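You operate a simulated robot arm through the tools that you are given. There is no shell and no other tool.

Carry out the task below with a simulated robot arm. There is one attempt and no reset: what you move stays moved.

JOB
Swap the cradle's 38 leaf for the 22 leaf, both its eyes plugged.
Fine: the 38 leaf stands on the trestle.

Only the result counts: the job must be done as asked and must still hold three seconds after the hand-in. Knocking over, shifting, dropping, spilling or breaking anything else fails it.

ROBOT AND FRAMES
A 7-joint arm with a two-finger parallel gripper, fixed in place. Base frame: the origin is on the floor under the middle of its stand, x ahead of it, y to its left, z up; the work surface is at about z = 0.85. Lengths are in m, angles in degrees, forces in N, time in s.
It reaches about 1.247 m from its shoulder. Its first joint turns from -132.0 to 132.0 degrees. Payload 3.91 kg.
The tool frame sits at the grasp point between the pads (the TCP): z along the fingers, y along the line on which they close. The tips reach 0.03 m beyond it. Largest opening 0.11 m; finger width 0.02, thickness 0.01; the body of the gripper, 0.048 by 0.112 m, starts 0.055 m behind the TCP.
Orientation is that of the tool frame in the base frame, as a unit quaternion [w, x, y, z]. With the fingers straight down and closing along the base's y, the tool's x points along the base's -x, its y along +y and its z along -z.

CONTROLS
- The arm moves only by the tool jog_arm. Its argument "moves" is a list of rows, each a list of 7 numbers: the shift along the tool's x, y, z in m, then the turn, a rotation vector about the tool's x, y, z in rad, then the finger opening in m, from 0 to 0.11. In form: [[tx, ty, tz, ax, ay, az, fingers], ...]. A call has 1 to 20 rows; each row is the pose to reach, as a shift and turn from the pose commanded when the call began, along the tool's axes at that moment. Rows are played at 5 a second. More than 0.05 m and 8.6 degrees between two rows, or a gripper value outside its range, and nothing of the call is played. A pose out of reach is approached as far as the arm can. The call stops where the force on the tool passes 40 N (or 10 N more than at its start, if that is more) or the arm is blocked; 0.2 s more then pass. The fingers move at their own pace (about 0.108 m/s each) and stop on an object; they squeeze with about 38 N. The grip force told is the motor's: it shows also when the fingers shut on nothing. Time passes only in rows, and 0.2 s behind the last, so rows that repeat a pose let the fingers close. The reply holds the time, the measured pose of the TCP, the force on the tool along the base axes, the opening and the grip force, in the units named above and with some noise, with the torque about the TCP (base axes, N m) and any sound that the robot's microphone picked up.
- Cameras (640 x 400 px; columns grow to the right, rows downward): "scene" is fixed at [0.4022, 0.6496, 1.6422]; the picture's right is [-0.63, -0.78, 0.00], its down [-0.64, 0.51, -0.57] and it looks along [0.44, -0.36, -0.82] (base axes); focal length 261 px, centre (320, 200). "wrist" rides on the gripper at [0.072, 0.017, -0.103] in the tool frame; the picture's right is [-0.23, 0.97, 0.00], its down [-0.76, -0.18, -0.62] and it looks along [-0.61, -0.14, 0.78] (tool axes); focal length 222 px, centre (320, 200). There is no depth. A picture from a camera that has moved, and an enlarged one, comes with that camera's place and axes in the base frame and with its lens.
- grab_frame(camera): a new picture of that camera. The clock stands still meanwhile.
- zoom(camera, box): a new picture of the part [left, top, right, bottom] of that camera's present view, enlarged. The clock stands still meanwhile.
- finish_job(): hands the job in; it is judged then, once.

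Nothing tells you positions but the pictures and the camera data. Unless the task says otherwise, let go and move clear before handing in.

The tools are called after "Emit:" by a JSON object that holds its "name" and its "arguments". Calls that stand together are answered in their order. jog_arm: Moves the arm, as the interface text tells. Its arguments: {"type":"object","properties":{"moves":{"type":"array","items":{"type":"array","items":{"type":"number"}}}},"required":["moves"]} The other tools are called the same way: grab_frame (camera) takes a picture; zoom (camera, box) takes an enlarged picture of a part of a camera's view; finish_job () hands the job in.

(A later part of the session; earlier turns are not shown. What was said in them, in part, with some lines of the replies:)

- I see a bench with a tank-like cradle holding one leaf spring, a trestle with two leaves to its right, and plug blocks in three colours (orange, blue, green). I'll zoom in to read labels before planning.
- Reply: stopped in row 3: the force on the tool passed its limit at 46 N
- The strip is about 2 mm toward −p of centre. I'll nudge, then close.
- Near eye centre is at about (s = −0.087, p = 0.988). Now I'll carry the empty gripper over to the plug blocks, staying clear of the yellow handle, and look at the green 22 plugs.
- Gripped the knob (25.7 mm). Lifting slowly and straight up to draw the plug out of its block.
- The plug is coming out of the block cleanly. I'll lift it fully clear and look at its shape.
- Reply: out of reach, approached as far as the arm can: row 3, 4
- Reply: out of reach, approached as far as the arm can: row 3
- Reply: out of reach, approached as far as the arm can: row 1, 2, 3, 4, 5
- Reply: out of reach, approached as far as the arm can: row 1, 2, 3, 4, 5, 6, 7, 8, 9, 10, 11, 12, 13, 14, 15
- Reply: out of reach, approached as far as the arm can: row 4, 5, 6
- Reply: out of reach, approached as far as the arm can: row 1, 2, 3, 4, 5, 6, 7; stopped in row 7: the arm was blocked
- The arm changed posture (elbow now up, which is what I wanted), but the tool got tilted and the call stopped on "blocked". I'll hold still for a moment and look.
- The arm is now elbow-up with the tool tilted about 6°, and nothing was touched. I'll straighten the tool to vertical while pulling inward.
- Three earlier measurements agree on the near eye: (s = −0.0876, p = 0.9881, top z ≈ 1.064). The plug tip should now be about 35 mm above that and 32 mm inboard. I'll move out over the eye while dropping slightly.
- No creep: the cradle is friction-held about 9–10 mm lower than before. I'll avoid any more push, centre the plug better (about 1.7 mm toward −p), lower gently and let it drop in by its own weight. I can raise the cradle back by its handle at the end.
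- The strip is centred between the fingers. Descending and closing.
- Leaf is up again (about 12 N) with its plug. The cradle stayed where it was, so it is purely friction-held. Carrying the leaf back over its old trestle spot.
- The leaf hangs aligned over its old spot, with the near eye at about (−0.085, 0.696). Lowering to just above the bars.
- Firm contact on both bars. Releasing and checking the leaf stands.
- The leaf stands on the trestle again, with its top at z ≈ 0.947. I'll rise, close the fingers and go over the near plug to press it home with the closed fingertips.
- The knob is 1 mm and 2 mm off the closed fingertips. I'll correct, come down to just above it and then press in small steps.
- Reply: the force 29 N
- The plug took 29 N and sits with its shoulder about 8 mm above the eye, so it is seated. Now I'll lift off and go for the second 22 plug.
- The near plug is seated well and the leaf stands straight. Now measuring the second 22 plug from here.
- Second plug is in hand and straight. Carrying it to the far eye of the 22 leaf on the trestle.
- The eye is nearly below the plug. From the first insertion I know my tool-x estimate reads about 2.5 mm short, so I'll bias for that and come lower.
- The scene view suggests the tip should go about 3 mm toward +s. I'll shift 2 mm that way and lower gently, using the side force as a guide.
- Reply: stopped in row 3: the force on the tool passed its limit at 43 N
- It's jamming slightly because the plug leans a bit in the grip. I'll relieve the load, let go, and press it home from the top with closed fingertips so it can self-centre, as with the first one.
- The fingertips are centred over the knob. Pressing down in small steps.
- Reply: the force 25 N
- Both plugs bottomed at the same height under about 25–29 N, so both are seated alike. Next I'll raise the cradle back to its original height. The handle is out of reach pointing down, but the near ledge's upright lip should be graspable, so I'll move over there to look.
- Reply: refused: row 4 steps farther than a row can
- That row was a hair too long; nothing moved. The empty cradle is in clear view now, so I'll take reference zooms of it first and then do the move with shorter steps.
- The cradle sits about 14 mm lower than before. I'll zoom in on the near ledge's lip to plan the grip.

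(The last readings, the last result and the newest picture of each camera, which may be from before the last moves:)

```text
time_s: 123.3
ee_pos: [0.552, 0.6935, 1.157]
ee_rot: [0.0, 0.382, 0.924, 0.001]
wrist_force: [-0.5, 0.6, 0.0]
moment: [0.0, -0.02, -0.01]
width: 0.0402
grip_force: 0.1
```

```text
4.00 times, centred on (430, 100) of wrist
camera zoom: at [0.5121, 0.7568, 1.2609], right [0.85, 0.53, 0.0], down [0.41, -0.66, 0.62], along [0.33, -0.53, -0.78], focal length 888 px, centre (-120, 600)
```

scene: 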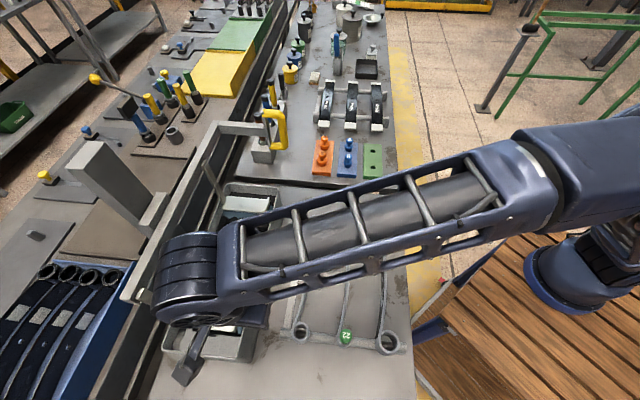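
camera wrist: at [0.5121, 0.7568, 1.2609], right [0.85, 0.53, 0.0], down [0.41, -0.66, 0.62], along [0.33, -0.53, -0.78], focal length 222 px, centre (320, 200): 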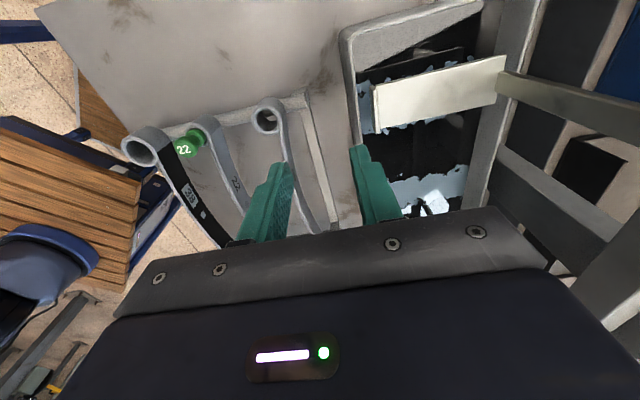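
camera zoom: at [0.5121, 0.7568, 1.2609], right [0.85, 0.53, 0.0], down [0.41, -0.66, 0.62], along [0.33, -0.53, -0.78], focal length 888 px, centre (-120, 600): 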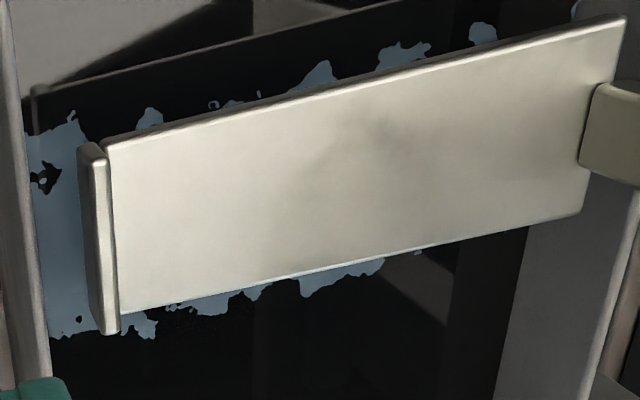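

The lip is a thin upright plate about 5 cm long, so the clean grip is closing along the leaf direction on its two ends. I'll turn the gripper by 90° there.

Emit:
{"name": "jog_arm", "arguments": {"moves": [[0, 0, 0, 0, 0, -0.13, 0.08], [0, 0, 0, 0, 0, -0.26, 0.08], [0, 0, 0, 0, 0, -0.39, 0.08], [0, 0, 0, 0, 0, -0.52, 0.08], [0, 0, 0, 0, 0, -0.65, 0.08], [0, 0, 0, 0, 0, -0.78, 0.08], [0, 0, 0, 0, 0, -0.91, 0.08], [0, 0, 0, 0, 0, -1.04, 0.08], [0, 0, 0, 0, 0, -1.17, 0.08], [0, 0, 0, 0, 0, -1.3, 0.08], [0, 0, 0, 0, 0, -1.43, 0.08], [0, 0, 0, 0, 0, -1.5708, 0.08], [0, 0, 0, 0, 0, -1.5708, 0.08]]}}

Emit:
{"name": "grab_frame", "arguments": {"camera": "wrist"}}

Emit:
{"name": "zoom", "arguments": {"camera": "wrist", "box": [240, 100, 440, 240]}}

```text
time_s: 126.1
ee_pos: [0.5536, 0.6919, 1.1565]
ee_rot: [0.0, -0.384, 0.923, 0.001]
wrist_force: [0.8, -0.6, -0.1]
moment: [0.0, 0.0, -0.03]
width: 0.08
grip_force: 0.1
```

```text
taken
camera wrist: at [0.4898, 0.653, 1.2596], right [-0.53, 0.85, 0.0], down [0.66, 0.41, 0.62], along [0.53, 0.33, -0.78], focal length 222 px, centre (320, 200)
```

wrist: 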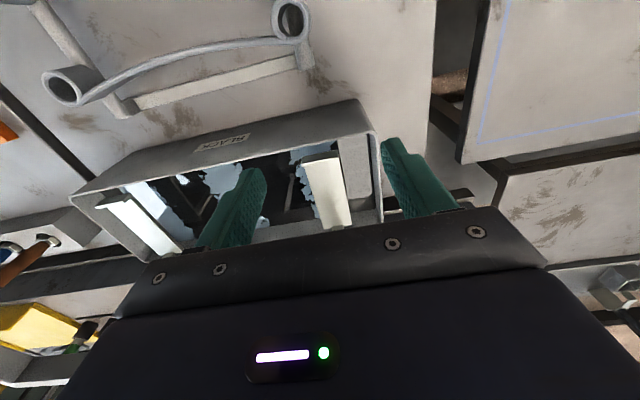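

```text
2.86 times, centred on (340, 170) of wrist
camera zoom: at [0.4898, 0.653, 1.2596], right [-0.53, 0.85, 0.0], down [0.66, 0.41, 0.62], along [0.53, 0.33, -0.78], focal length 635 px, centre (263, 286)
```

zoom: 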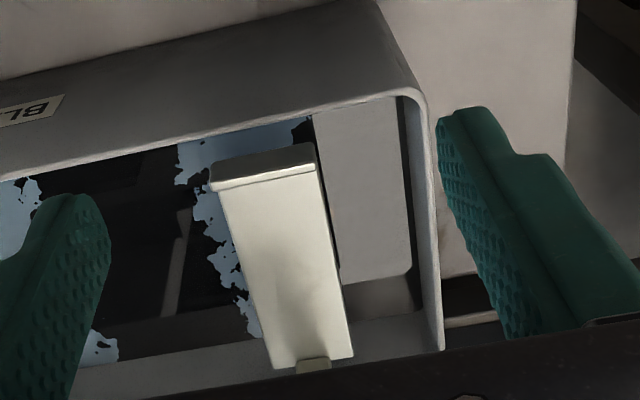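

I can see the lip clearly: ledge plate s ≈ −0.061 to −0.108, lip at p ≈ 0.939 with its top at z ≈ 1.017, and the tank rim is lower and clear. Moving over it and descending partway.

Emit:
{"name": "jog_arm", "arguments": {"moves": [[-0.022, -0.005, 0.02, 0, 0, 0, 0.08], [-0.044, -0.01, 0.04, 0, 0, 0, 0.08], [-0.0649, -0.0143, 0.06, 0, 0, 0, 0.08], [-0.0649, -0.0143, 0.09, 0, 0, 0, 0.08], [-0.0649, -0.0143, 0.09, 0, 0, 0, 0.08]]}}

Emit:
{"name": "grab_frame", "arguments": {"camera": "wrist"}}

Emit:
{"name": "zoom", "arguments": {"camera": "wrist", "box": [220, 90, 420, 230]}}

Emit:
{"name": "zoom", "arguments": {"camera": "scene", "box": [160, 260, 280, 350]}}

```text
time_s: 127.3
ee_pos: [0.6085, 0.7267, 1.068]
ee_rot: [0.001, -0.384, 0.923, 0.001]
wrist_force: [0.5, 0.5, -0.4]
moment: [0.02, 0.03, -0.02]
width: 0.0804
grip_force: 0.0
```

```text
taken
camera wrist: at [0.5446, 0.6884, 1.17], right [-0.53, 0.85, 0.0], down [0.66, 0.41, 0.62], along [0.53, 0.33, -0.78], focal length 222 px, centre (320, 200)
```

wrist: 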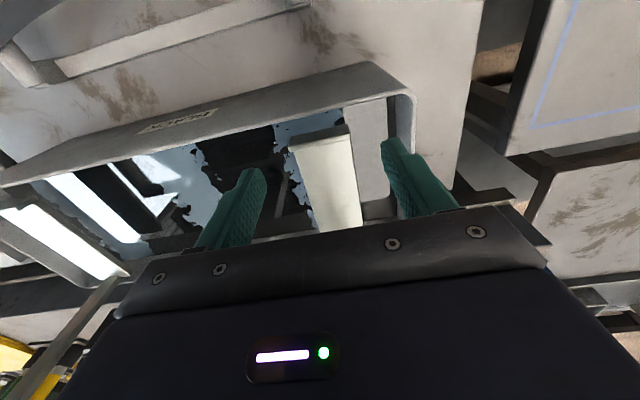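

```text
2.86 times, centred on (320, 160) of wrist
camera zoom: at [0.5446, 0.6884, 1.17], right [-0.53, 0.85, 0.0], down [0.66, 0.41, 0.62], along [0.53, 0.33, -0.78], focal length 635 px, centre (320, 314)
```

zoom: 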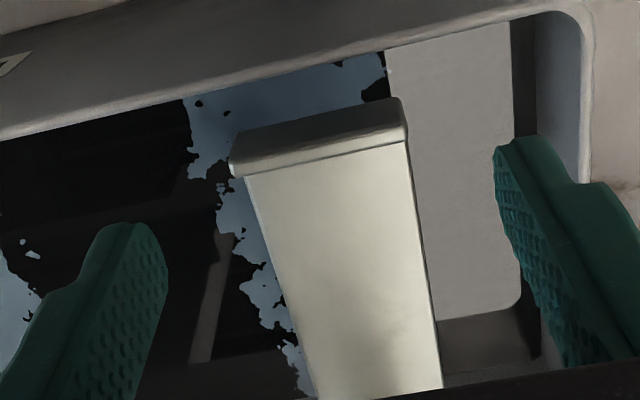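

```text
4.44 times, centred on (220, 305) of scene
camera zoom: at [0.4022, 0.6496, 1.6422], right [-0.63, -0.78, 0.0], down [-0.64, 0.51, -0.57], along [0.44, -0.36, -0.82], focal length 1161 px, centre (764, -267)
```

zoom: 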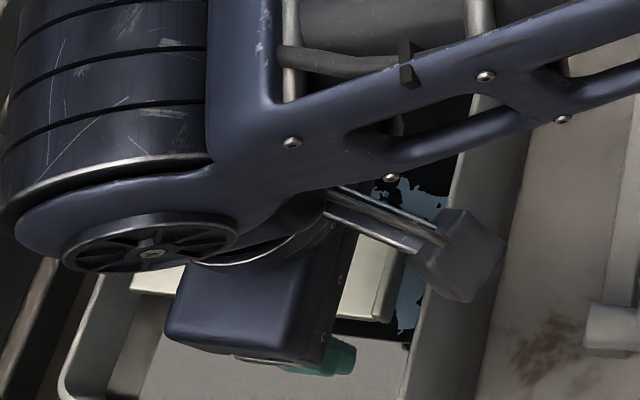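

Centred on the lip within 1 mm. Descending and closing on the plate's two ends.

Emit:
{"name": "jog_arm", "arguments": {"moves": [[0, 0.001, 0.015, 0, 0, 0, 0.08], [0, 0.001, 0.028, 0, 0, 0, 0.08], [0, 0.001, 0.037, 0, 0, 0, 0.08], [0, 0.001, 0.037, 0, 0, 0, 0.08]]}}

Emit:
{"name": "zoom", "arguments": {"camera": "wrist", "box": [220, 90, 420, 230]}}

```text
time_s: 128.3
ee_pos: [0.6088, 0.7271, 1.0313]
ee_rot: [0.001, -0.384, 0.923, 0.0]
wrist_force: [0.4, -0.3, -0.3]
moment: [-0.01, 0.03, -0.02]
width: 0.08
grip_force: 0.1
```

```text
2.86 times, centred on (320, 160) of wrist
camera zoom: at [0.5447, 0.6879, 1.1336], right [-0.53, 0.85, 0.0], down [0.66, 0.41, 0.62], along [0.53, 0.33, -0.78], focal length 635 px, centre (320, 314)
```

zoom: 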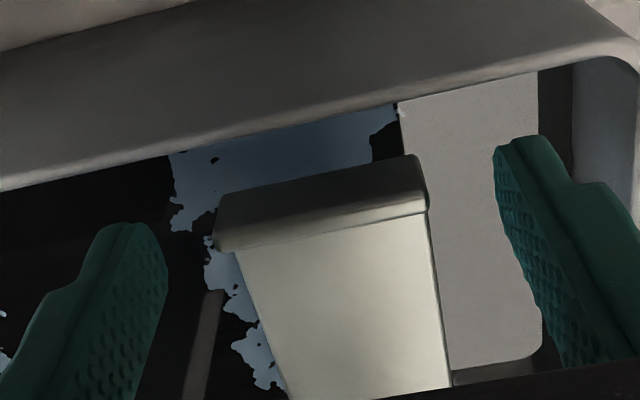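

Emit:
{"name": "jog_arm", "arguments": {"moves": [[0, 0, 0, 0, 0, 0, 0.06], [0, 0, 0, 0, 0, 0, 0.05], [0, 0, 0, 0, 0, 0, 0.04], [0, 0, 0, 0, 0, 0, 0.03], [0, 0, 0, 0, 0, 0, 0.03]]}}

Emit:
{"name": "zoom", "arguments": {"camera": "wrist", "box": [220, 90, 420, 230]}}

Emit:
{"name": "zoom", "arguments": {"camera": "scene", "box": [210, 170, 290, 230]}}

```text
time_s: 129.5
ee_pos: [0.609, 0.7272, 1.0317]
ee_rot: [0.0, -0.383, 0.924, 0.001]
wrist_force: [-3.7, 7.0, 0.2]
moment: [0.22, -0.02, -0.15]
width: 0.0481
grip_force: 44.9
```

```text
2.86 times, centred on (320, 160) of wrist
camera zoom: at [0.5442, 0.6884, 1.1337], right [-0.53, 0.85, 0.0], down [0.66, 0.41, 0.62], along [0.53, 0.33, -0.78], focal length 635 px, centre (320, 314)
```

zoom: 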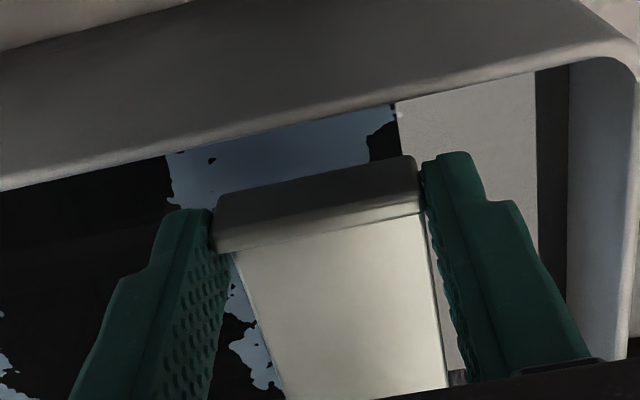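

```text
6.67 times, centred on (250, 200) of scene
camera zoom: at [0.4022, 0.6496, 1.6422], right [-0.63, -0.78, 0.0], down [-0.64, 0.51, -0.57], along [0.44, -0.36, -0.82], focal length 1742 px, centre (787, 200)
```

zoom: 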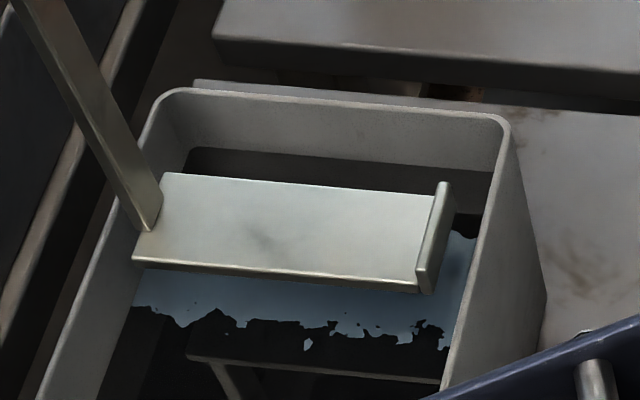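

Gripped on the plate ends. Lifting in small steps while watching the force.

Emit:
{"name": "jog_arm", "arguments": {"moves": [[0, 0.001, -0.002, 0, 0, 0, 0.03], [0, 0.001, -0.004, 0, 0, 0, 0.03], [0, 0.001, -0.006, 0, 0, 0, 0.03]]}}

Emit:
{"name": "zoom", "arguments": {"camera": "scene", "box": [210, 170, 290, 230]}}

Emit:
{"name": "zoom", "arguments": {"camera": "wrist", "box": [220, 90, 420, 230]}}

```text
time_s: 130.3
ee_pos: [0.6093, 0.7274, 1.0367]
ee_rot: [0.0, -0.384, 0.923, 0.001]
wrist_force: [-16.4, -22.9, -1.9]
moment: [-1.4, 0.9, -0.12]
width: 0.0478
grip_force: 44.7
```

```text
6.67 times, centred on (250, 200) of scene
camera zoom: at [0.4022, 0.6496, 1.6422], right [-0.63, -0.78, 0.0], down [-0.64, 0.51, -0.57], along [0.44, -0.36, -0.82], focal length 1742 px, centre (787, 200)
```

zoom: 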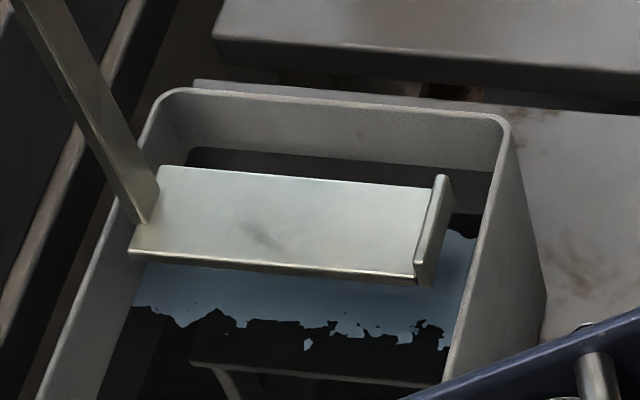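

```text
2.86 times, centred on (320, 160) of wrist
camera zoom: at [0.5442, 0.6888, 1.1393], right [-0.53, 0.85, 0.0], down [0.66, 0.41, 0.62], along [0.53, 0.33, -0.78], focal length 635 px, centre (320, 314)
```

zoom: 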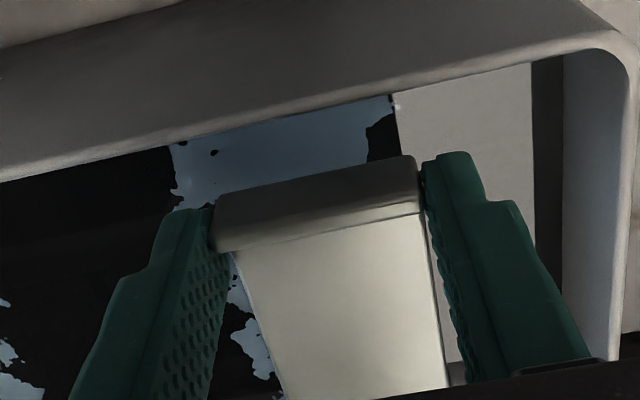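

It's rising smoothly, but there's a 28 N pull toward −p because the frame swings on an arc. I'll follow it sideways.

Emit:
{"name": "jog_arm", "arguments": {"moves": [[0.001, 0, 0, 0, 0, 0, 0.03], [0.002, 0, 0, 0, 0, 0, 0.03], [0.002, 0, 0, 0, 0, 0, 0.03]]}}

```text
time_s: 131.1
ee_pos: [0.6078, 0.7285, 1.0369]
ee_rot: [0.003, -0.382, 0.924, 0.002]
wrist_force: [9.6, 7.9, -1.6]
moment: [0.75, -0.87, -0.35]
width: 0.0478
grip_force: 44.8
```

Emit:
{"name": "jog_arm", "arguments": {"moves": [[-0.0006, 0, 0, 0, 0, 0, 0.03], [-0.0002, 0, -0.002, 0, 0, 0, 0.03], [0.0003, 0, -0.004, 0, 0, 0, 0.03], [0.0007, 0, -0.006, 0, 0, 0, 0.03]]}}

Emit:
{"name": "zoom", "arguments": {"camera": "scene", "box": [210, 170, 290, 230]}}

Emit:
{"name": "zoom", "arguments": {"camera": "scene", "box": [240, 60, 400, 190]}}

```text
time_s: 132.1
ee_pos: [0.6081, 0.7277, 1.0422]
ee_rot: [0.001, -0.383, 0.924, 0.002]
wrist_force: [23.4, 22.6, -2.0]
moment: [0.51, -0.72, -0.34]
width: 0.0479
grip_force: 44.7
```

```text
6.67 times, centred on (250, 200) of scene
camera zoom: at [0.4022, 0.6496, 1.6422], right [-0.63, -0.78, 0.0], down [-0.64, 0.51, -0.57], along [0.44, -0.36, -0.82], focal length 1742 px, centre (787, 200)
```

zoom: 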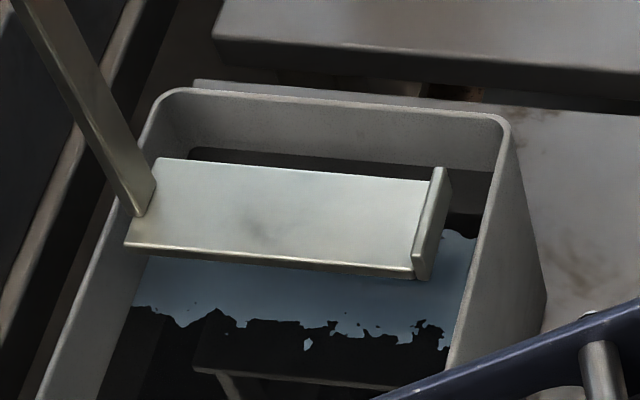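

```text
3.08 times, centred on (320, 125) of scene
camera zoom: at [0.4022, 0.6496, 1.6422], right [-0.63, -0.78, 0.0], down [-0.64, 0.51, -0.57], along [0.44, -0.36, -0.82], focal length 804 px, centre (320, 431)
```

zoom: 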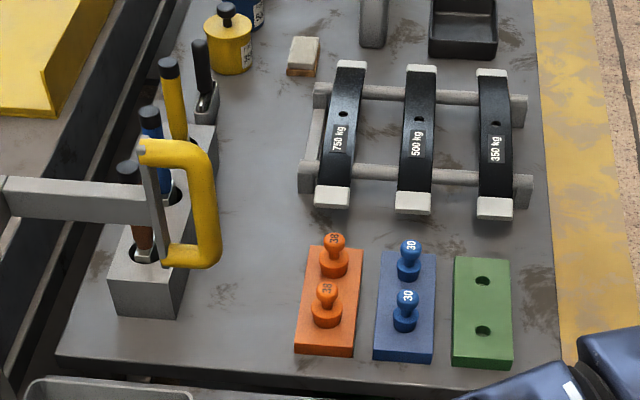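

Emit:
{"name": "jog_arm", "arguments": {"moves": [[-0.0008, 0, 0, 0, 0, 0, 0.03], [-0.0015, 0, -0.001, 0, 0, 0, 0.03], [-0.0015, 0, -0.002, 0, 0, 0, 0.03], [-0.0015, 0, -0.002, 0, 0, 0, 0.03]]}}

Emit:
{"name": "zoom", "arguments": {"camera": "scene", "box": [210, 170, 290, 230]}}

```text
time_s: 133.1
ee_pos: [0.6081, 0.7287, 1.0433]
ee_rot: [0.001, -0.383, 0.924, 0.0]
wrist_force: [13.2, -6.5, -1.3]
moment: [-1.15, 0.58, 0.24]
width: 0.0482
grip_force: 45.5
```

```text
6.67 times, centred on (250, 200) of scene
camera zoom: at [0.4022, 0.6496, 1.6422], right [-0.63, -0.78, 0.0], down [-0.64, 0.51, -0.57], along [0.44, -0.36, -0.82], focal length 1742 px, centre (787, 200)
```

zoom: 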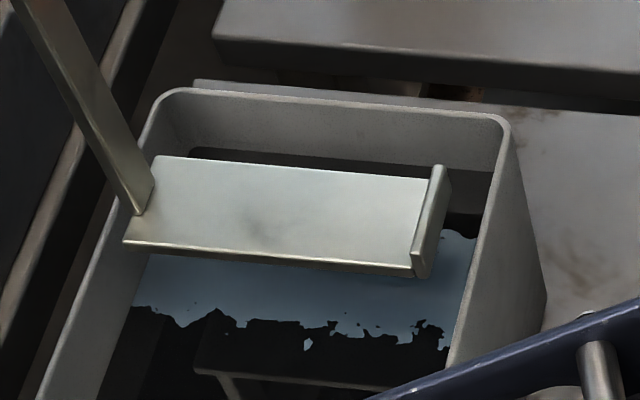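

The far ledge is back to within about 1 mm of its original place, and it took only ~2 N to lift. One more millimetre, then relax the side load and release.

Emit:
{"name": "jog_arm", "arguments": {"moves": [[-0.0002, -0.0007, -0.001, 0, 0, 0, 0.03], [-0.0002, -0.0007, -0.0012, 0, 0, 0, 0.03], [-0.0002, -0.0007, -0.0012, 0, 0, 0, 0.03]]}}

Emit:
{"name": "zoom", "arguments": {"camera": "scene", "box": [210, 170, 290, 230]}}

```text
time_s: 133.9
ee_pos: [0.6087, 0.7263, 1.0446]
ee_rot: [0.0, -0.382, 0.924, 0.0]
wrist_force: [11.5, -3.6, 0.3]
moment: [-1.05, 0.55, -0.51]
width: 0.0479
grip_force: 45.0
```

```text
6.67 times, centred on (250, 200) of scene
camera zoom: at [0.4022, 0.6496, 1.6422], right [-0.63, -0.78, 0.0], down [-0.64, 0.51, -0.57], along [0.44, -0.36, -0.82], focal length 1742 px, centre (787, 200)
```

zoom: 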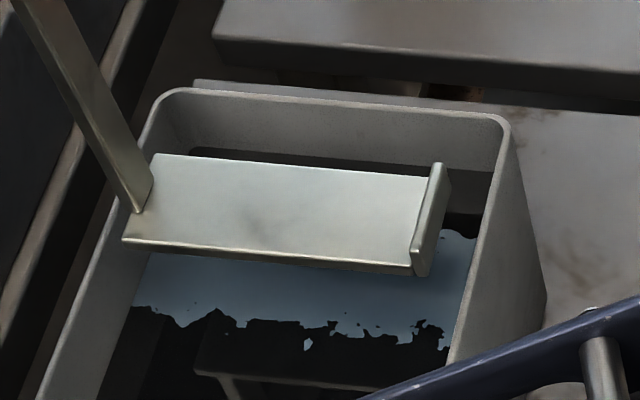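

The ledge now matches its original place. Releasing and backing straight up.

Emit:
{"name": "jog_arm", "arguments": {"moves": [[0, 0, 0, 0, 0, 0, 0.05], [0, 0, 0, 0, 0, 0, 0.065], [0, 0, 0, 0, 0, 0, 0.08], [0, 0, 0, 0, 0, 0, 0.08]]}}

Emit:
{"name": "zoom", "arguments": {"camera": "scene", "box": [210, 170, 290, 230]}}

Emit:
{"name": "jog_arm", "arguments": {"moves": [[0, 0, -0.02, 0, 0, 0, 0.08], [0, 0, -0.05, 0, 0, 0, 0.08], [0, 0, -0.085, 0, 0, 0, 0.08], [0.03, 0, -0.115, 0, 0, 0, 0.06], [0.075, 0, -0.12, 0, 0, 0, 0.055], [0.12, 0, -0.12, 0, 0, 0, 0.055]]}}

Emit:
{"name": "zoom", "arguments": {"camera": "scene", "box": [210, 170, 290, 230]}}

```text
time_s: 134.9
ee_pos: [0.6079, 0.7282, 1.0455]
ee_rot: [-0.001, -0.383, 0.924, 0.001]
wrist_force: [-0.2, -0.4, 0.4]
moment: [-0.01, 0.01, 0.02]
width: 0.0802
grip_force: 0.0
```

```text
6.67 times, centred on (250, 200) of scene
camera zoom: at [0.4022, 0.6496, 1.6422], right [-0.63, -0.78, 0.0], down [-0.64, 0.51, -0.57], along [0.44, -0.36, -0.82], focal length 1742 px, centre (787, 200)
```

zoom: 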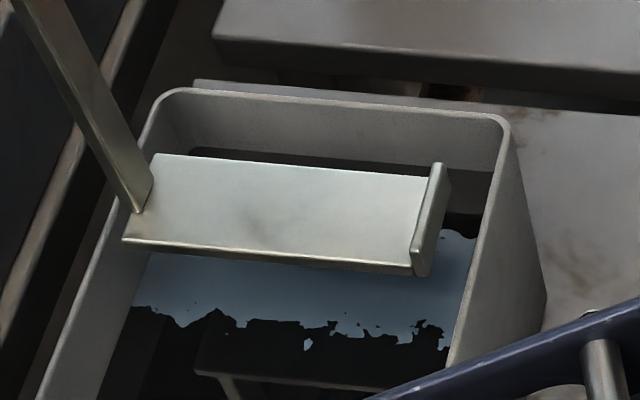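

```text
time_s: 136.3
ee_pos: [0.5214, 0.6455, 1.1632]
ee_rot: [0.0, -0.383, 0.924, 0.0]
wrist_force: [0.1, 0.5, -1.2]
moment: [-0.02, 0.02, 0.01]
width: 0.0548
grip_force: 0.1
```

```text
6.67 times, centred on (250, 200) of scene
camera zoom: at [0.4022, 0.6496, 1.6422], right [-0.63, -0.78, 0.0], down [-0.64, 0.51, -0.57], along [0.44, -0.36, -0.82], focal length 1742 px, centre (787, 200)
```

zoom: 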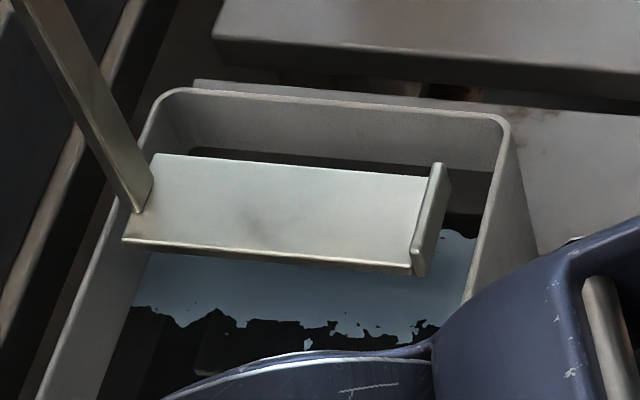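

The cradle holds at its restored height. Now back to the trestle: turning the gripper and moving over the middle of the plugged 22 leaf.

Emit:
{"name": "jog_arm", "arguments": {"moves": [[0.011, -0.013, 0, 0, 0, 0.128, 0.055], [0.022, -0.026, 0, 0, 0, 0.256, 0.055], [0.033, -0.039, 0, 0, 0, 0.384, 0.055], [0.044, -0.052, 0, 0, 0, 0.512, 0.055], [0.055, -0.065, 0, 0, 0, 0.64, 0.055], [0.066, -0.078, 0, 0, 0, 0.768, 0.055], [0.077, -0.091, 0, 0, 0, 0.896, 0.055], [0.088, -0.104, 0, 0, 0, 1.024, 0.055], [0.1, -0.117, 0, 0, 0, 1.152, 0.055], [0.112, -0.13, 0, 0, 0, 1.28, 0.055], [0.124, -0.144, 0, 0, 0, 1.408, 0.055], [0.1345, -0.158, 0, 0, 0, 1.536, 0.055], [0.1345, -0.158, 0.04, 0, 0, 1.536, 0.055], [0.1345, -0.158, 0.08, 0, 0, 1.536, 0.055], [0.1345, -0.158, 0.11, 0, 0, 1.536, 0.055], [0.1345, -0.158, 0.11, 0, 0, 1.536, 0.055]]}}

Emit:
{"name": "grab_frame", "arguments": {"camera": "wrist"}}

Emit:
{"name": "zoom", "arguments": {"camera": "wrist", "box": [240, 90, 400, 210]}}

Emit:
{"name": "zoom", "arguments": {"camera": "scene", "box": [130, 170, 430, 370]}}

```text
time_s: 139.7
ee_pos: [0.5414, 0.4374, 1.0554]
ee_rot: [0.0, 0.367, 0.93, 0.001]
wrist_force: [-0.4, -0.4, 0.0]
moment: [0.04, 0.0, 0.02]
width: 0.0549
grip_force: 0.1
```

```text
taken
camera wrist: at [0.4996, 0.4987, 1.1575], right [0.83, 0.56, 0.0], down [0.44, -0.65, 0.62], along [0.35, -0.52, -0.78], focal length 222 px, centre (320, 200)
```

wrist: 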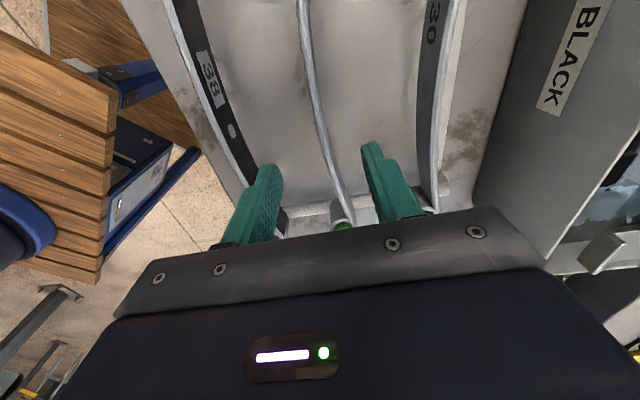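

```text
3.33 times, centred on (320, 150) of wrist
camera zoom: at [0.4996, 0.4987, 1.1575], right [0.83, 0.56, 0.0], down [0.44, -0.65, 0.62], along [0.35, -0.52, -0.78], focal length 740 px, centre (320, 367)
```

zoom: 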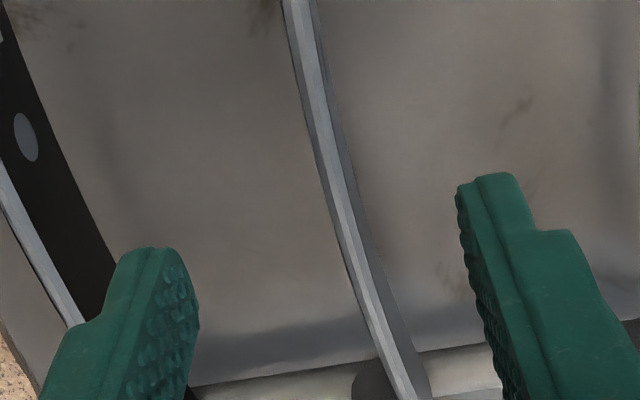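

```text
2.00 times, centred on (280, 270) of scene
camera zoom: at [0.4022, 0.6496, 1.6422], right [-0.63, -0.78, 0.0], down [-0.64, 0.51, -0.57], along [0.44, -0.36, -0.82], focal length 522 px, centre (400, 60)
```

zoom: 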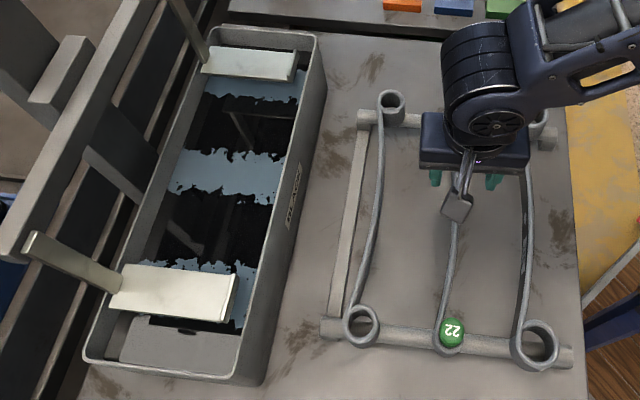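

Emit:
{"name": "jog_arm", "arguments": {"moves": [[0.003, 0, 0.035, 0, 0, 0, 0.055], [0.006, 0, 0.07, 0, 0, 0, 0.055], [0.006, 0, 0.105, 0, 0, 0, 0.055], [0.006, 0, 0.134, 0, 0, 0, 0.055], [0.006, 0, 0.134, 0, 0, 0, 0.055]]}}

Emit:
{"name": "zoom", "arguments": {"camera": "wrist", "box": [240, 120, 400, 240]}}

```text
time_s: 140.9
ee_pos: [0.5372, 0.4429, 0.9193]
ee_rot: [0.0, 0.366, 0.931, 0.001]
wrist_force: [-0.1, -0.4, -1.1]
moment: [-0.01, 0.03, 0.01]
width: 0.055
grip_force: 0.2
```

```text
3.33 times, centred on (320, 180) of wrist
camera zoom: at [0.4948, 0.5043, 1.0233], right [0.83, 0.56, 0.0], down [0.44, -0.65, 0.62], along [0.35, -0.52, -0.78], focal length 740 px, centre (320, 267)
```

zoom: 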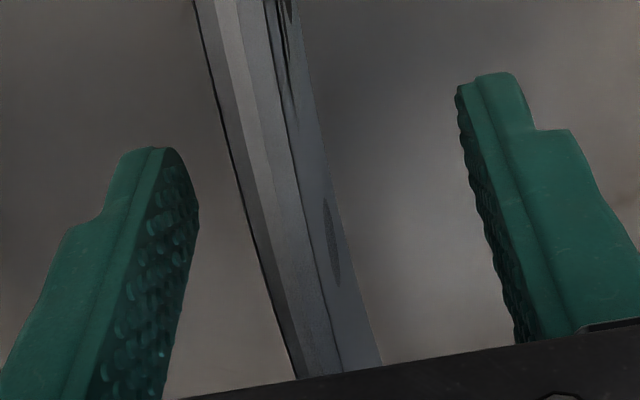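

Emit:
{"name": "jog_arm", "arguments": {"moves": [[0, -0.001, 0, 0, 0, 0, 0.055], [0, -0.001, 0, 0, 0, 0, 0.03], [0, -0.001, 0, 0, 0, 0, 0.0], [0, -0.001, 0, 0, 0, 0, 0.0], [0, -0.001, 0, 0, 0, 0, 0.0], [0, -0.001, 0, 0, 0, 0, 0.0]]}}

Emit:
{"name": "jog_arm", "arguments": {"moves": [[0, 0, -0.006, 0, 0, 0, 0.0], [0, 0, -0.015, 0, 0, 0, 0.0], [0, 0, -0.035, 0, 0, 0, 0.0], [0, 0, -0.065, 0, 0, 0, 0.0], [0, 0, -0.1, 0, 0, 0, 0.0], [0, 0, -0.14, 0, 0, 0, 0.0], [0, 0, -0.175, 0, 0, 0, 0.0], [0, 0, -0.205, 0, 0, 0, 0.0], [0, 0, -0.205, 0, 0, 0, 0.0]]}}

Emit:
{"name": "grab_frame", "arguments": {"camera": "scene"}}

Emit:
{"name": "zoom", "arguments": {"camera": "scene", "box": [270, 170, 430, 370]}}

Emit:
{"name": "grab_frame", "arguments": {"camera": "wrist"}}

```text
time_s: 142.3
ee_pos: [0.5367, 0.4413, 0.9211]
ee_rot: [0.0, 0.366, 0.93, 0.001]
wrist_force: [-0.6, -2.4, -0.1]
moment: [-0.21, 0.12, -0.3]
width: 0.0078
grip_force: 37.9
```

```text
time_s: 144.3
ee_pos: [0.5353, 0.4388, 1.1223]
ee_rot: [0.001, 0.366, 0.931, 0.001]
wrist_force: [0.5, 1.2, -12.5]
moment: [-0.07, 0.04, 0.02]
width: 0.0076
grip_force: 38.3
```

```text
taken
```

scene: 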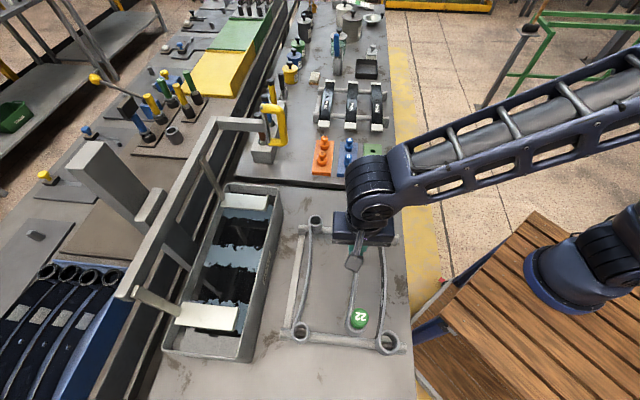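

```text
2.00 times, centred on (350, 270) of scene
camera zoom: at [0.4022, 0.6496, 1.6422], right [-0.63, -0.78, 0.0], down [-0.64, 0.51, -0.57], along [0.44, -0.36, -0.82], focal length 522 px, centre (260, 60)
```

zoom: 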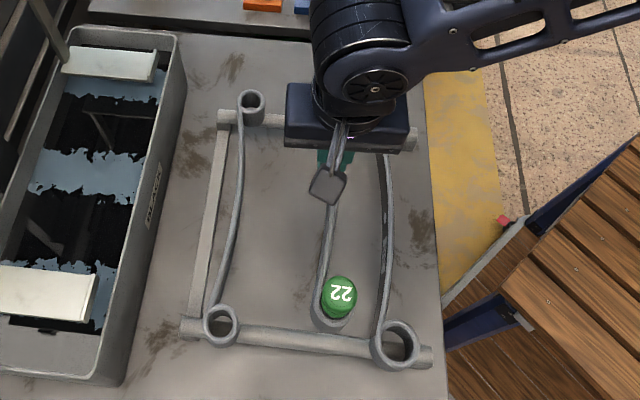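

```text
taken
camera wrist: at [0.4932, 0.5009, 1.2255], right [0.83, 0.56, 0.0], down [0.44, -0.65, 0.62], along [0.35, -0.52, -0.78], focal length 222 px, centre (320, 200)
```

wrist: 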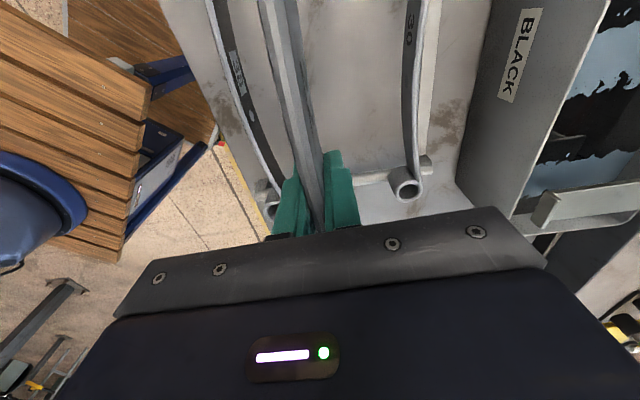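

The leaf is up with both plugs, rotated about 1.3° counter-clockwise. I'll take that out while carrying it over the cradle at the same height as before.

Emit:
{"name": "jog_arm", "arguments": {"moves": [[-0.0008, 0.02, 0, 0, 0, 0.004, 0.0], [-0.0022, 0.055, 0, 0, 0, 0.008, 0.0], [-0.0038, 0.095, 0, 0, 0, 0.012, 0.0], [-0.0054, 0.135, 0, 0, 0, 0.016, 0.0], [-0.007, 0.175, 0, 0, 0, 0.02, 0.0], [-0.0086, 0.215, 0, 0, 0, 0.023, 0.0], [-0.0102, 0.255, 0, 0, 0, 0.023, 0.0], [-0.0114, 0.285, 0, 0, 0, 0.023, 0.0], [-0.012, 0.2966, 0, 0, 0, 0.023, 0.0], [-0.012, 0.2966, 0, 0, 0, 0.023, 0.0]]}}

Emit:
{"name": "grab_frame", "arguments": {"camera": "scene"}}

Emit:
{"name": "zoom", "arguments": {"camera": "scene", "box": [150, 170, 310, 370]}}

Emit:
{"name": "grab_frame", "arguments": {"camera": "wrist"}}

```text
time_s: 146.5
ee_pos: [0.7435, 0.65, 1.1248]
ee_rot: [0.0, 0.377, 0.926, 0.0]
wrist_force: [-0.4, -0.3, -12.4]
moment: [-0.06, 0.08, 0.0]
width: 0.0075
grip_force: 38.5
```

```text
taken
```

scene: 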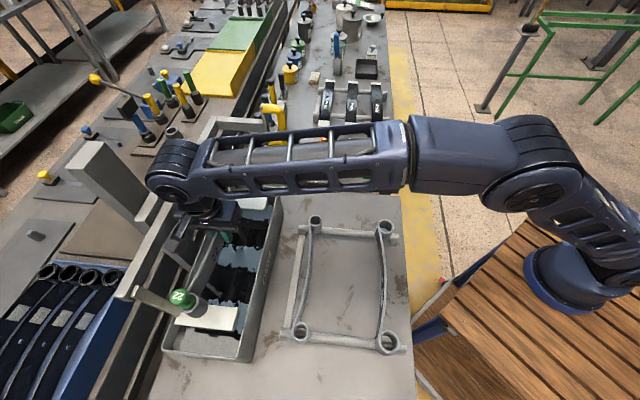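

```text
2.00 times, centred on (230, 270) of scene
camera zoom: at [0.4022, 0.6496, 1.6422], right [-0.63, -0.78, 0.0], down [-0.64, 0.51, -0.57], along [0.44, -0.36, -0.82], focal length 522 px, centre (500, 60)
```

zoom: 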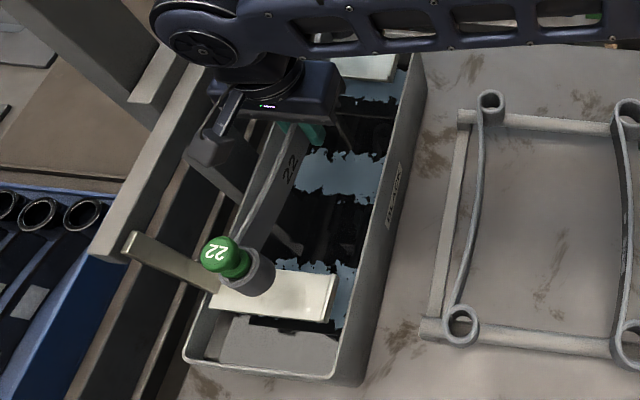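

```text
taken
camera wrist: at [0.7035, 0.7127, 1.2281], right [0.84, 0.54, 0.0], down [0.42, -0.66, 0.62], along [0.34, -0.52, -0.78], focal length 222 px, centre (320, 200)
```

wrist: 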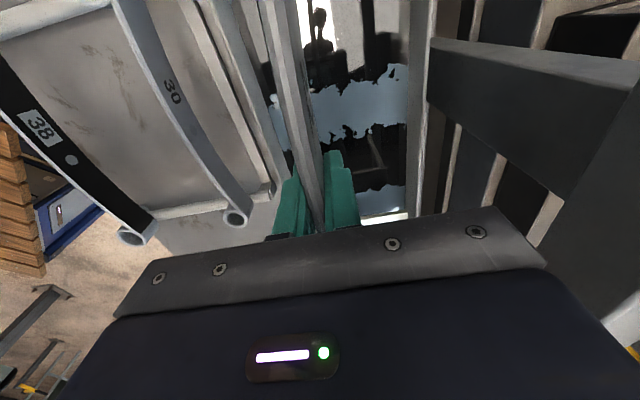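

Emit:
{"name": "zoom", "arguments": {"camera": "scene", "box": [165, 275, 245, 335]}}

```text
6.67 times, centred on (205, 305) of scene
camera zoom: at [0.4022, 0.6496, 1.6422], right [-0.63, -0.78, 0.0], down [-0.64, 0.51, -0.57], along [0.44, -0.36, -0.82], focal length 1742 px, centre (1087, -500)
```

zoom: 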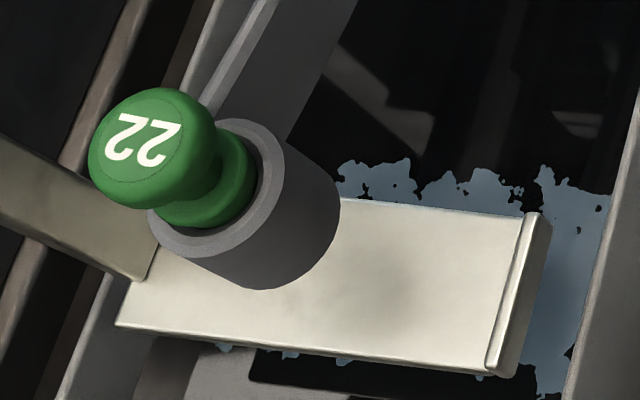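

The near eye is at about (−0.085, 0.989), nicely over the ledge. I'll shift 2.5 mm toward +s to centre it and lower to about 13 mm above contact.

Emit:
{"name": "jog_arm", "arguments": {"moves": [[-0.001, 0, 0.02, 0, 0, 0, 0.0], [-0.0025, 0, 0.04, 0, 0, 0, 0.0], [-0.0025, 0, 0.06, 0, 0, 0, 0.0], [-0.0025, 0, 0.075, 0, 0, 0, 0.0], [-0.0025, 0, 0.075, 0, 0, 0, 0.0]]}}

Emit:
{"name": "zoom", "arguments": {"camera": "scene", "box": [165, 275, 245, 335]}}

Emit:
{"name": "grab_frame", "arguments": {"camera": "wrist"}}

```text
time_s: 147.7
ee_pos: [0.7495, 0.6479, 1.0519]
ee_rot: [0.0, 0.377, 0.926, 0.002]
wrist_force: [-0.2, -0.4, -12.3]
moment: [-0.05, 0.04, 0.01]
width: 0.0073
grip_force: 38.1
```

```text
6.67 times, centred on (205, 305) of scene
camera zoom: at [0.4022, 0.6496, 1.6422], right [-0.63, -0.78, 0.0], down [-0.64, 0.51, -0.57], along [0.44, -0.36, -0.82], focal length 1742 px, centre (1087, -500)
```

zoom: 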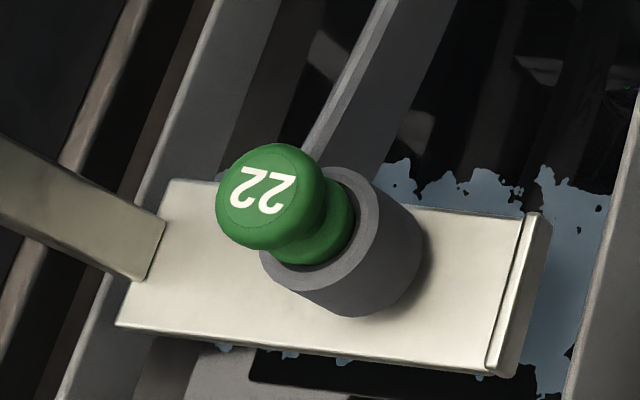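

```text
taken
camera wrist: at [0.7078, 0.7095, 1.1547], right [0.84, 0.54, 0.0], down [0.42, -0.66, 0.62], along [0.34, -0.52, -0.78], focal length 222 px, centre (320, 200)
```

wrist: 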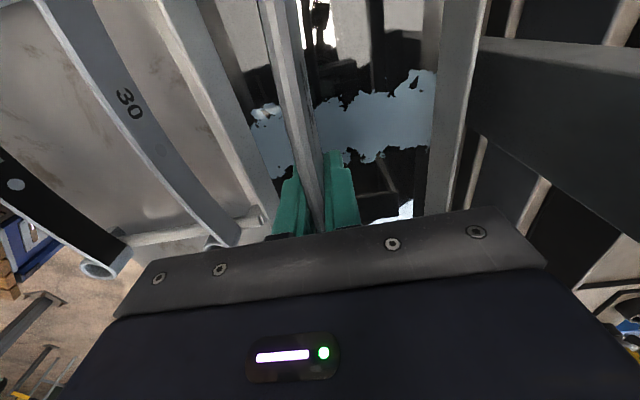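

Good position over the ledge. Lowering to near contact, then in fine steps to avoid loading the cradle beyond the leaf's weight.

Emit:
{"name": "jog_arm", "arguments": {"moves": [[0, 0, 0.003, 0, 0, 0, 0.0], [0, 0, 0.006, 0, 0, 0, 0.0], [0, 0, 0.009, 0, 0, 0, 0.0], [0, 0, 0.011, 0, 0, 0, 0.0]]}}

Emit:
{"name": "jog_arm", "arguments": {"moves": [[0, 0, 0.0007, 0, 0, 0, 0.0], [0, 0, 0.0014, 0, 0, 0, 0.0]]}}

```text
time_s: 148.7
ee_pos: [0.7494, 0.6478, 1.0403]
ee_rot: [-0.001, 0.377, 0.926, 0.001]
wrist_force: [-1.1, 0.6, -12.1]
moment: [-0.05, 0.06, -0.02]
width: 0.0075
grip_force: 38.1
```

```text
time_s: 149.3
ee_pos: [0.7487, 0.6462, 1.039]
ee_rot: [0.001, 0.376, 0.926, 0.001]
wrist_force: [1.6, 0.8, -8.9]
moment: [-0.13, -0.03, 0.01]
width: 0.0075
grip_force: 37.4
```

Emit:
{"name": "jog_arm", "arguments": {"moves": [[0, 0, 0.0005, 0, 0, 0, 0.0]]}}

Emit:
{"name": "zoom", "arguments": {"camera": "scene", "box": [165, 275, 245, 335]}}

```text
time_s: 149.7
ee_pos: [0.7486, 0.6469, 1.0385]
ee_rot: [0.001, 0.377, 0.926, 0.0]
wrist_force: [0.2, -2.9, -3.6]
moment: [-0.19, 0.11, 0.05]
width: 0.0076
grip_force: 37.7
```

```text
6.67 times, centred on (205, 305) of scene
camera zoom: at [0.4022, 0.6496, 1.6422], right [-0.63, -0.78, 0.0], down [-0.64, 0.51, -0.57], along [0.44, -0.36, -0.82], focal length 1742 px, centre (1087, -500)
```

zoom: 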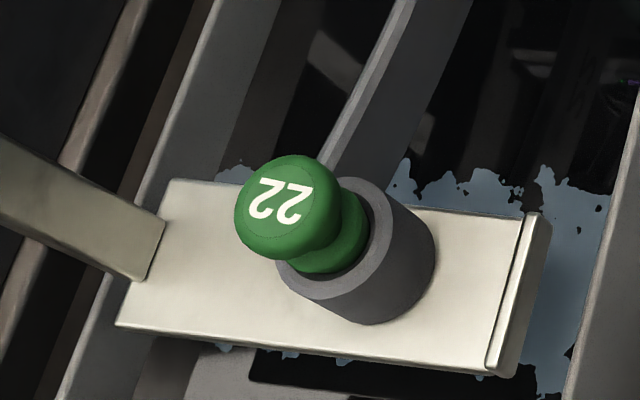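

The cradle is already carrying about 9 N of the leaf's 12.5 N, with both ends in contact. Releasing gently now.

Emit:
{"name": "jog_arm", "arguments": {"moves": [[0, 0, 0.0002, 0, 0, 0, 0.0], [0, 0, 0.0002, 0, 0, 0, 0.012], [0, 0, 0.0002, 0, 0, 0, 0.025], [0, 0, 0.0002, 0, 0, 0, 0.04], [0, 0, 0.0002, 0, 0, 0, 0.045], [0, 0, 0.0002, 0, 0, 0, 0.045]]}}

Emit:
{"name": "zoom", "arguments": {"camera": "scene", "box": [165, 275, 245, 335]}}

Emit:
{"name": "zoom", "arguments": {"camera": "wrist", "box": [240, 100, 400, 220]}}

```text
time_s: 151.1
ee_pos: [0.7475, 0.6474, 1.0367]
ee_rot: [0.0, 0.377, 0.926, 0.002]
wrist_force: [-0.1, 0.1, -1.0]
moment: [0.01, 0.02, 0.0]
width: 0.0447
grip_force: 0.0
```

```text
6.67 times, centred on (205, 305) of scene
camera zoom: at [0.4022, 0.6496, 1.6422], right [-0.63, -0.78, 0.0], down [-0.64, 0.51, -0.57], along [0.44, -0.36, -0.82], focal length 1742 px, centre (1087, -500)
```

zoom: 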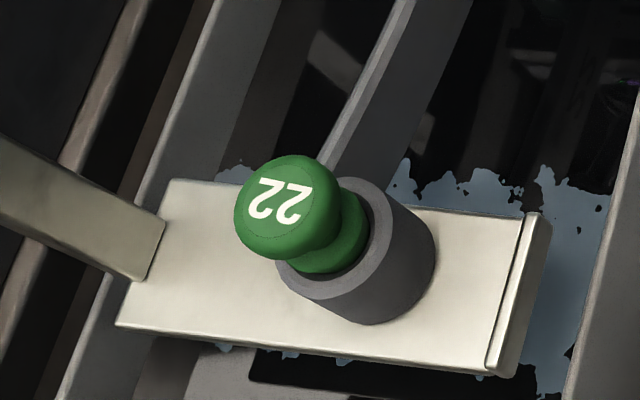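

```text
3.33 times, centred on (320, 160) of wrist
camera zoom: at [0.707, 0.7094, 1.1412], right [0.84, 0.54, 0.0], down [0.42, -0.66, 0.62], along [0.34, -0.52, -0.78], focal length 740 px, centre (320, 333)
```

zoom: 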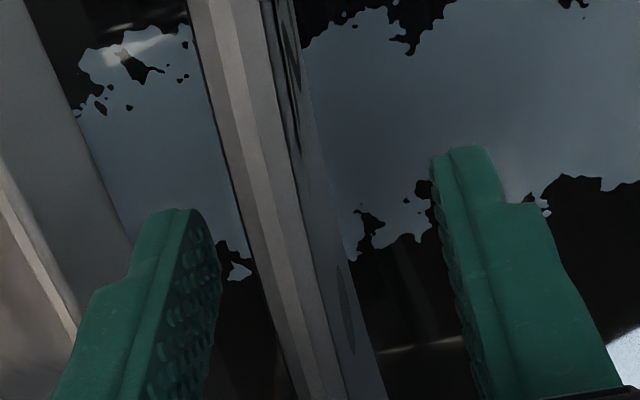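

The leaf stands on the cradle and the ledge did not move. Backing straight up, then inward and clear.

Emit:
{"name": "jog_arm", "arguments": {"moves": [[0, 0, -0.02, 0, 0, 0, 0.045], [0, 0, -0.05, 0, 0, 0, 0.045], [0, 0, -0.085, 0, 0, 0, 0.045], [0, -0.02, -0.11, 0, 0, 0, 0.045], [0, -0.06, -0.125, 0, 0, 0, 0.06], [0, -0.105, -0.135, 0, 0, 0, 0.06], [0, -0.15, -0.145, 0, 0, 0, 0.06], [0, -0.195, -0.155, 0, 0, 0, 0.06], [-0.03, -0.225, -0.165, 0, 0, 0, 0.06], [-0.07, -0.245, -0.175, 0, 0, 0, 0.06], [-0.11, -0.265, -0.185, 0, 0, 0, 0.06], [-0.15, -0.285, -0.195, 0, 0, 0, 0.06], [-0.19, -0.305, -0.205, 0, 0, 0, 0.06], [-0.23, -0.325, -0.215, 0, 0, 0, 0.06], [-0.27, -0.345, -0.225, 0, 0, 0, 0.06], [-0.3, -0.37, -0.235, 0, 0, 0, 0.06], [-0.3, -0.37, -0.235, 0, 0, 0, 0.06]]}}

Emit:
{"name": "grab_frame", "arguments": {"camera": "scene"}}

Emit:
{"name": "zoom", "arguments": {"camera": "scene", "box": [130, 170, 290, 370]}}

Emit:
{"name": "zoom", "arguments": {"camera": "scene", "box": [210, 170, 290, 230]}}

Emit:
{"name": "zoom", "arguments": {"camera": "scene", "box": [160, 280, 260, 345]}}

Emit:
{"name": "zoom", "arguments": {"camera": "scene", "box": [270, 200, 430, 370]}}

Emit:
{"name": "zoom", "arguments": {"camera": "scene", "box": [240, 60, 400, 190]}}

```text
time_s: 154.7
ee_pos: [0.7077, 0.1711, 1.2721]
ee_rot: [0.0, 0.377, 0.926, 0.001]
wrist_force: [-0.2, -0.3, 1.1]
moment: [0.01, 0.02, -0.03]
width: 0.0599
grip_force: 0.1
```

```text
taken
```

scene: 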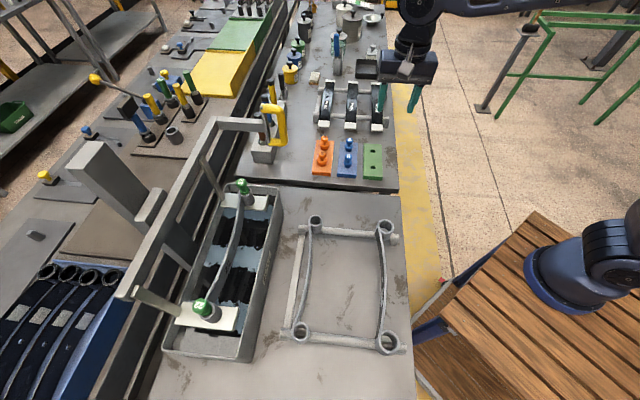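

```text
2.00 times, centred on (210, 270) of scene
camera zoom: at [0.4022, 0.6496, 1.6422], right [-0.63, -0.78, 0.0], down [-0.64, 0.51, -0.57], along [0.44, -0.36, -0.82], focal length 522 px, centre (540, 60)
```

zoom: 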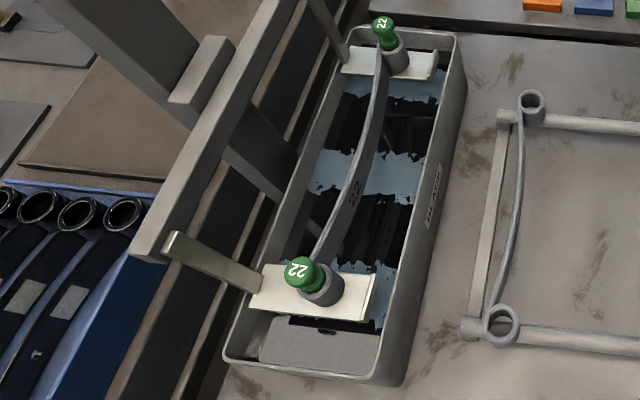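

```text
6.67 times, centred on (250, 200) of scene
camera zoom: at [0.4022, 0.6496, 1.6422], right [-0.63, -0.78, 0.0], down [-0.64, 0.51, -0.57], along [0.44, -0.36, -0.82], focal length 1742 px, centre (787, 200)
```

zoom: 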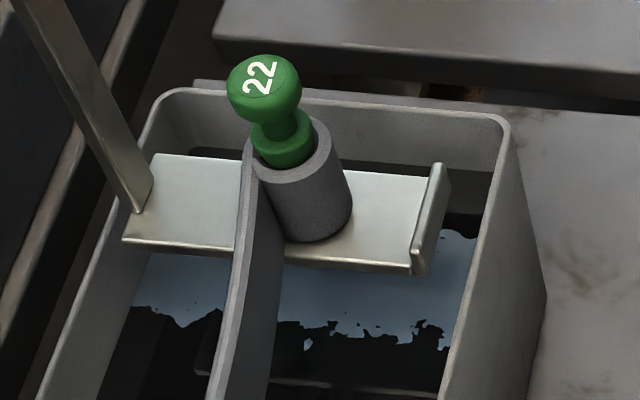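

```text
6.15 times, centred on (210, 312) of scene
camera zoom: at [0.4022, 0.6496, 1.6422], right [-0.63, -0.78, 0.0], down [-0.64, 0.51, -0.57], along [0.44, -0.36, -0.82], focal length 1608 px, centre (997, -492)
```

zoom: 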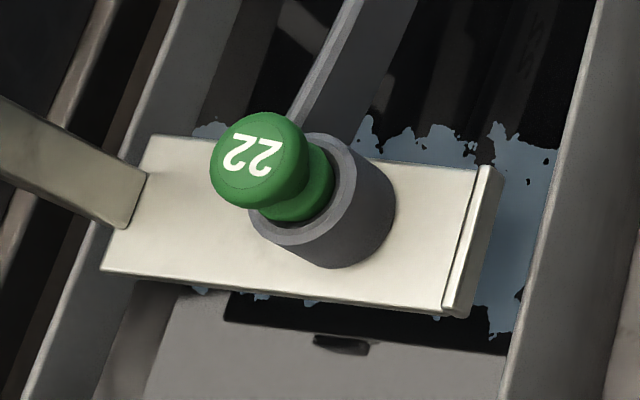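

```text
2.35 times, centred on (350, 285) of scene
camera zoom: at [0.4022, 0.6496, 1.6422], right [-0.63, -0.78, 0.0], down [-0.64, 0.51, -0.57], along [0.44, -0.36, -0.82], focal length 615 px, centre (249, 0)
```

zoom: 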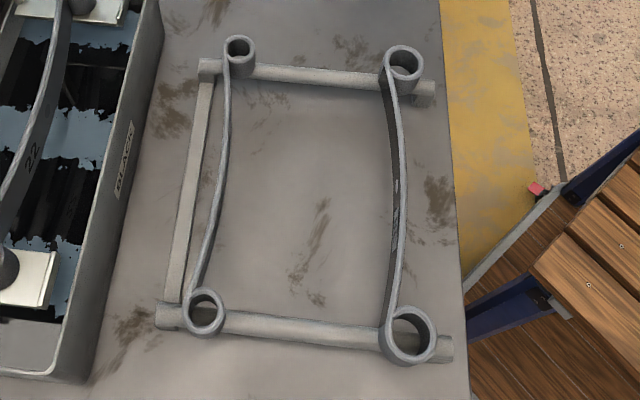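

```text
3.08 times, centred on (320, 125) of scene
camera zoom: at [0.4022, 0.6496, 1.6422], right [-0.63, -0.78, 0.0], down [-0.64, 0.51, -0.57], along [0.44, -0.36, -0.82], focal length 804 px, centre (320, 431)
```

zoom: 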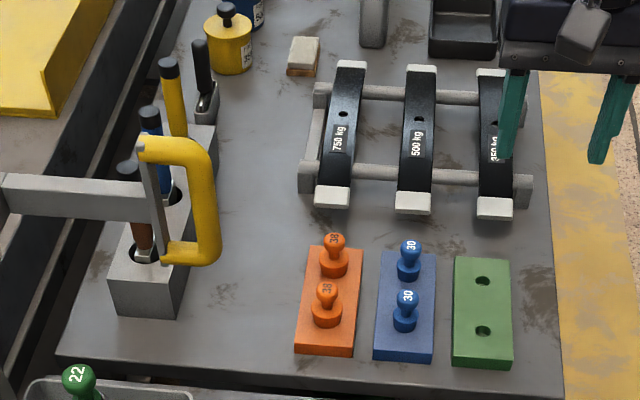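

The check shows:
- **22 leaf:** it stands on the cradle with a 22 plug seated in each eye.
- **Cradle:** the ledges and handle are back at their original height.
- **38 leaf:** it stands on the trestle beside the untouched 30 leaf.
- **Arm:** the gripper is open and clear, and nothing has drifted in the three seconds or so since I let go.

Handing in now.

Emit:
{"name": "finish_job", "arguments": {}}

```text
The job is handed in.
```

The swap is done and handed in; the tool only confirmed receipt, so I don't have the verdict.

- **22 leaf:** it stands on the cradle's two ledges with a 22 plug in each eye. I pressed both plugs home on the trestle at about 25–29 N, and both stopped at the same height. Their shoulders sit about 8 mm above the eyes.
- **38 leaf:** it stands on both trestle bars next to the 30 leaf, which I didn't touch.
- **Cradle:** the frame turned out to be a lightly balanced dipping lever. It sank about 14 mm when I first tried to plug the leaf in place. I moved the leaf back to the trestle to plug it, then lifted the cradle by its near ledge until the pictures matched its earlier position. It stayed there under the leaf for more than three seconds before I handed in.

The remaining risk is if the judging counts the cradle having moved partway through, even though it was put back.
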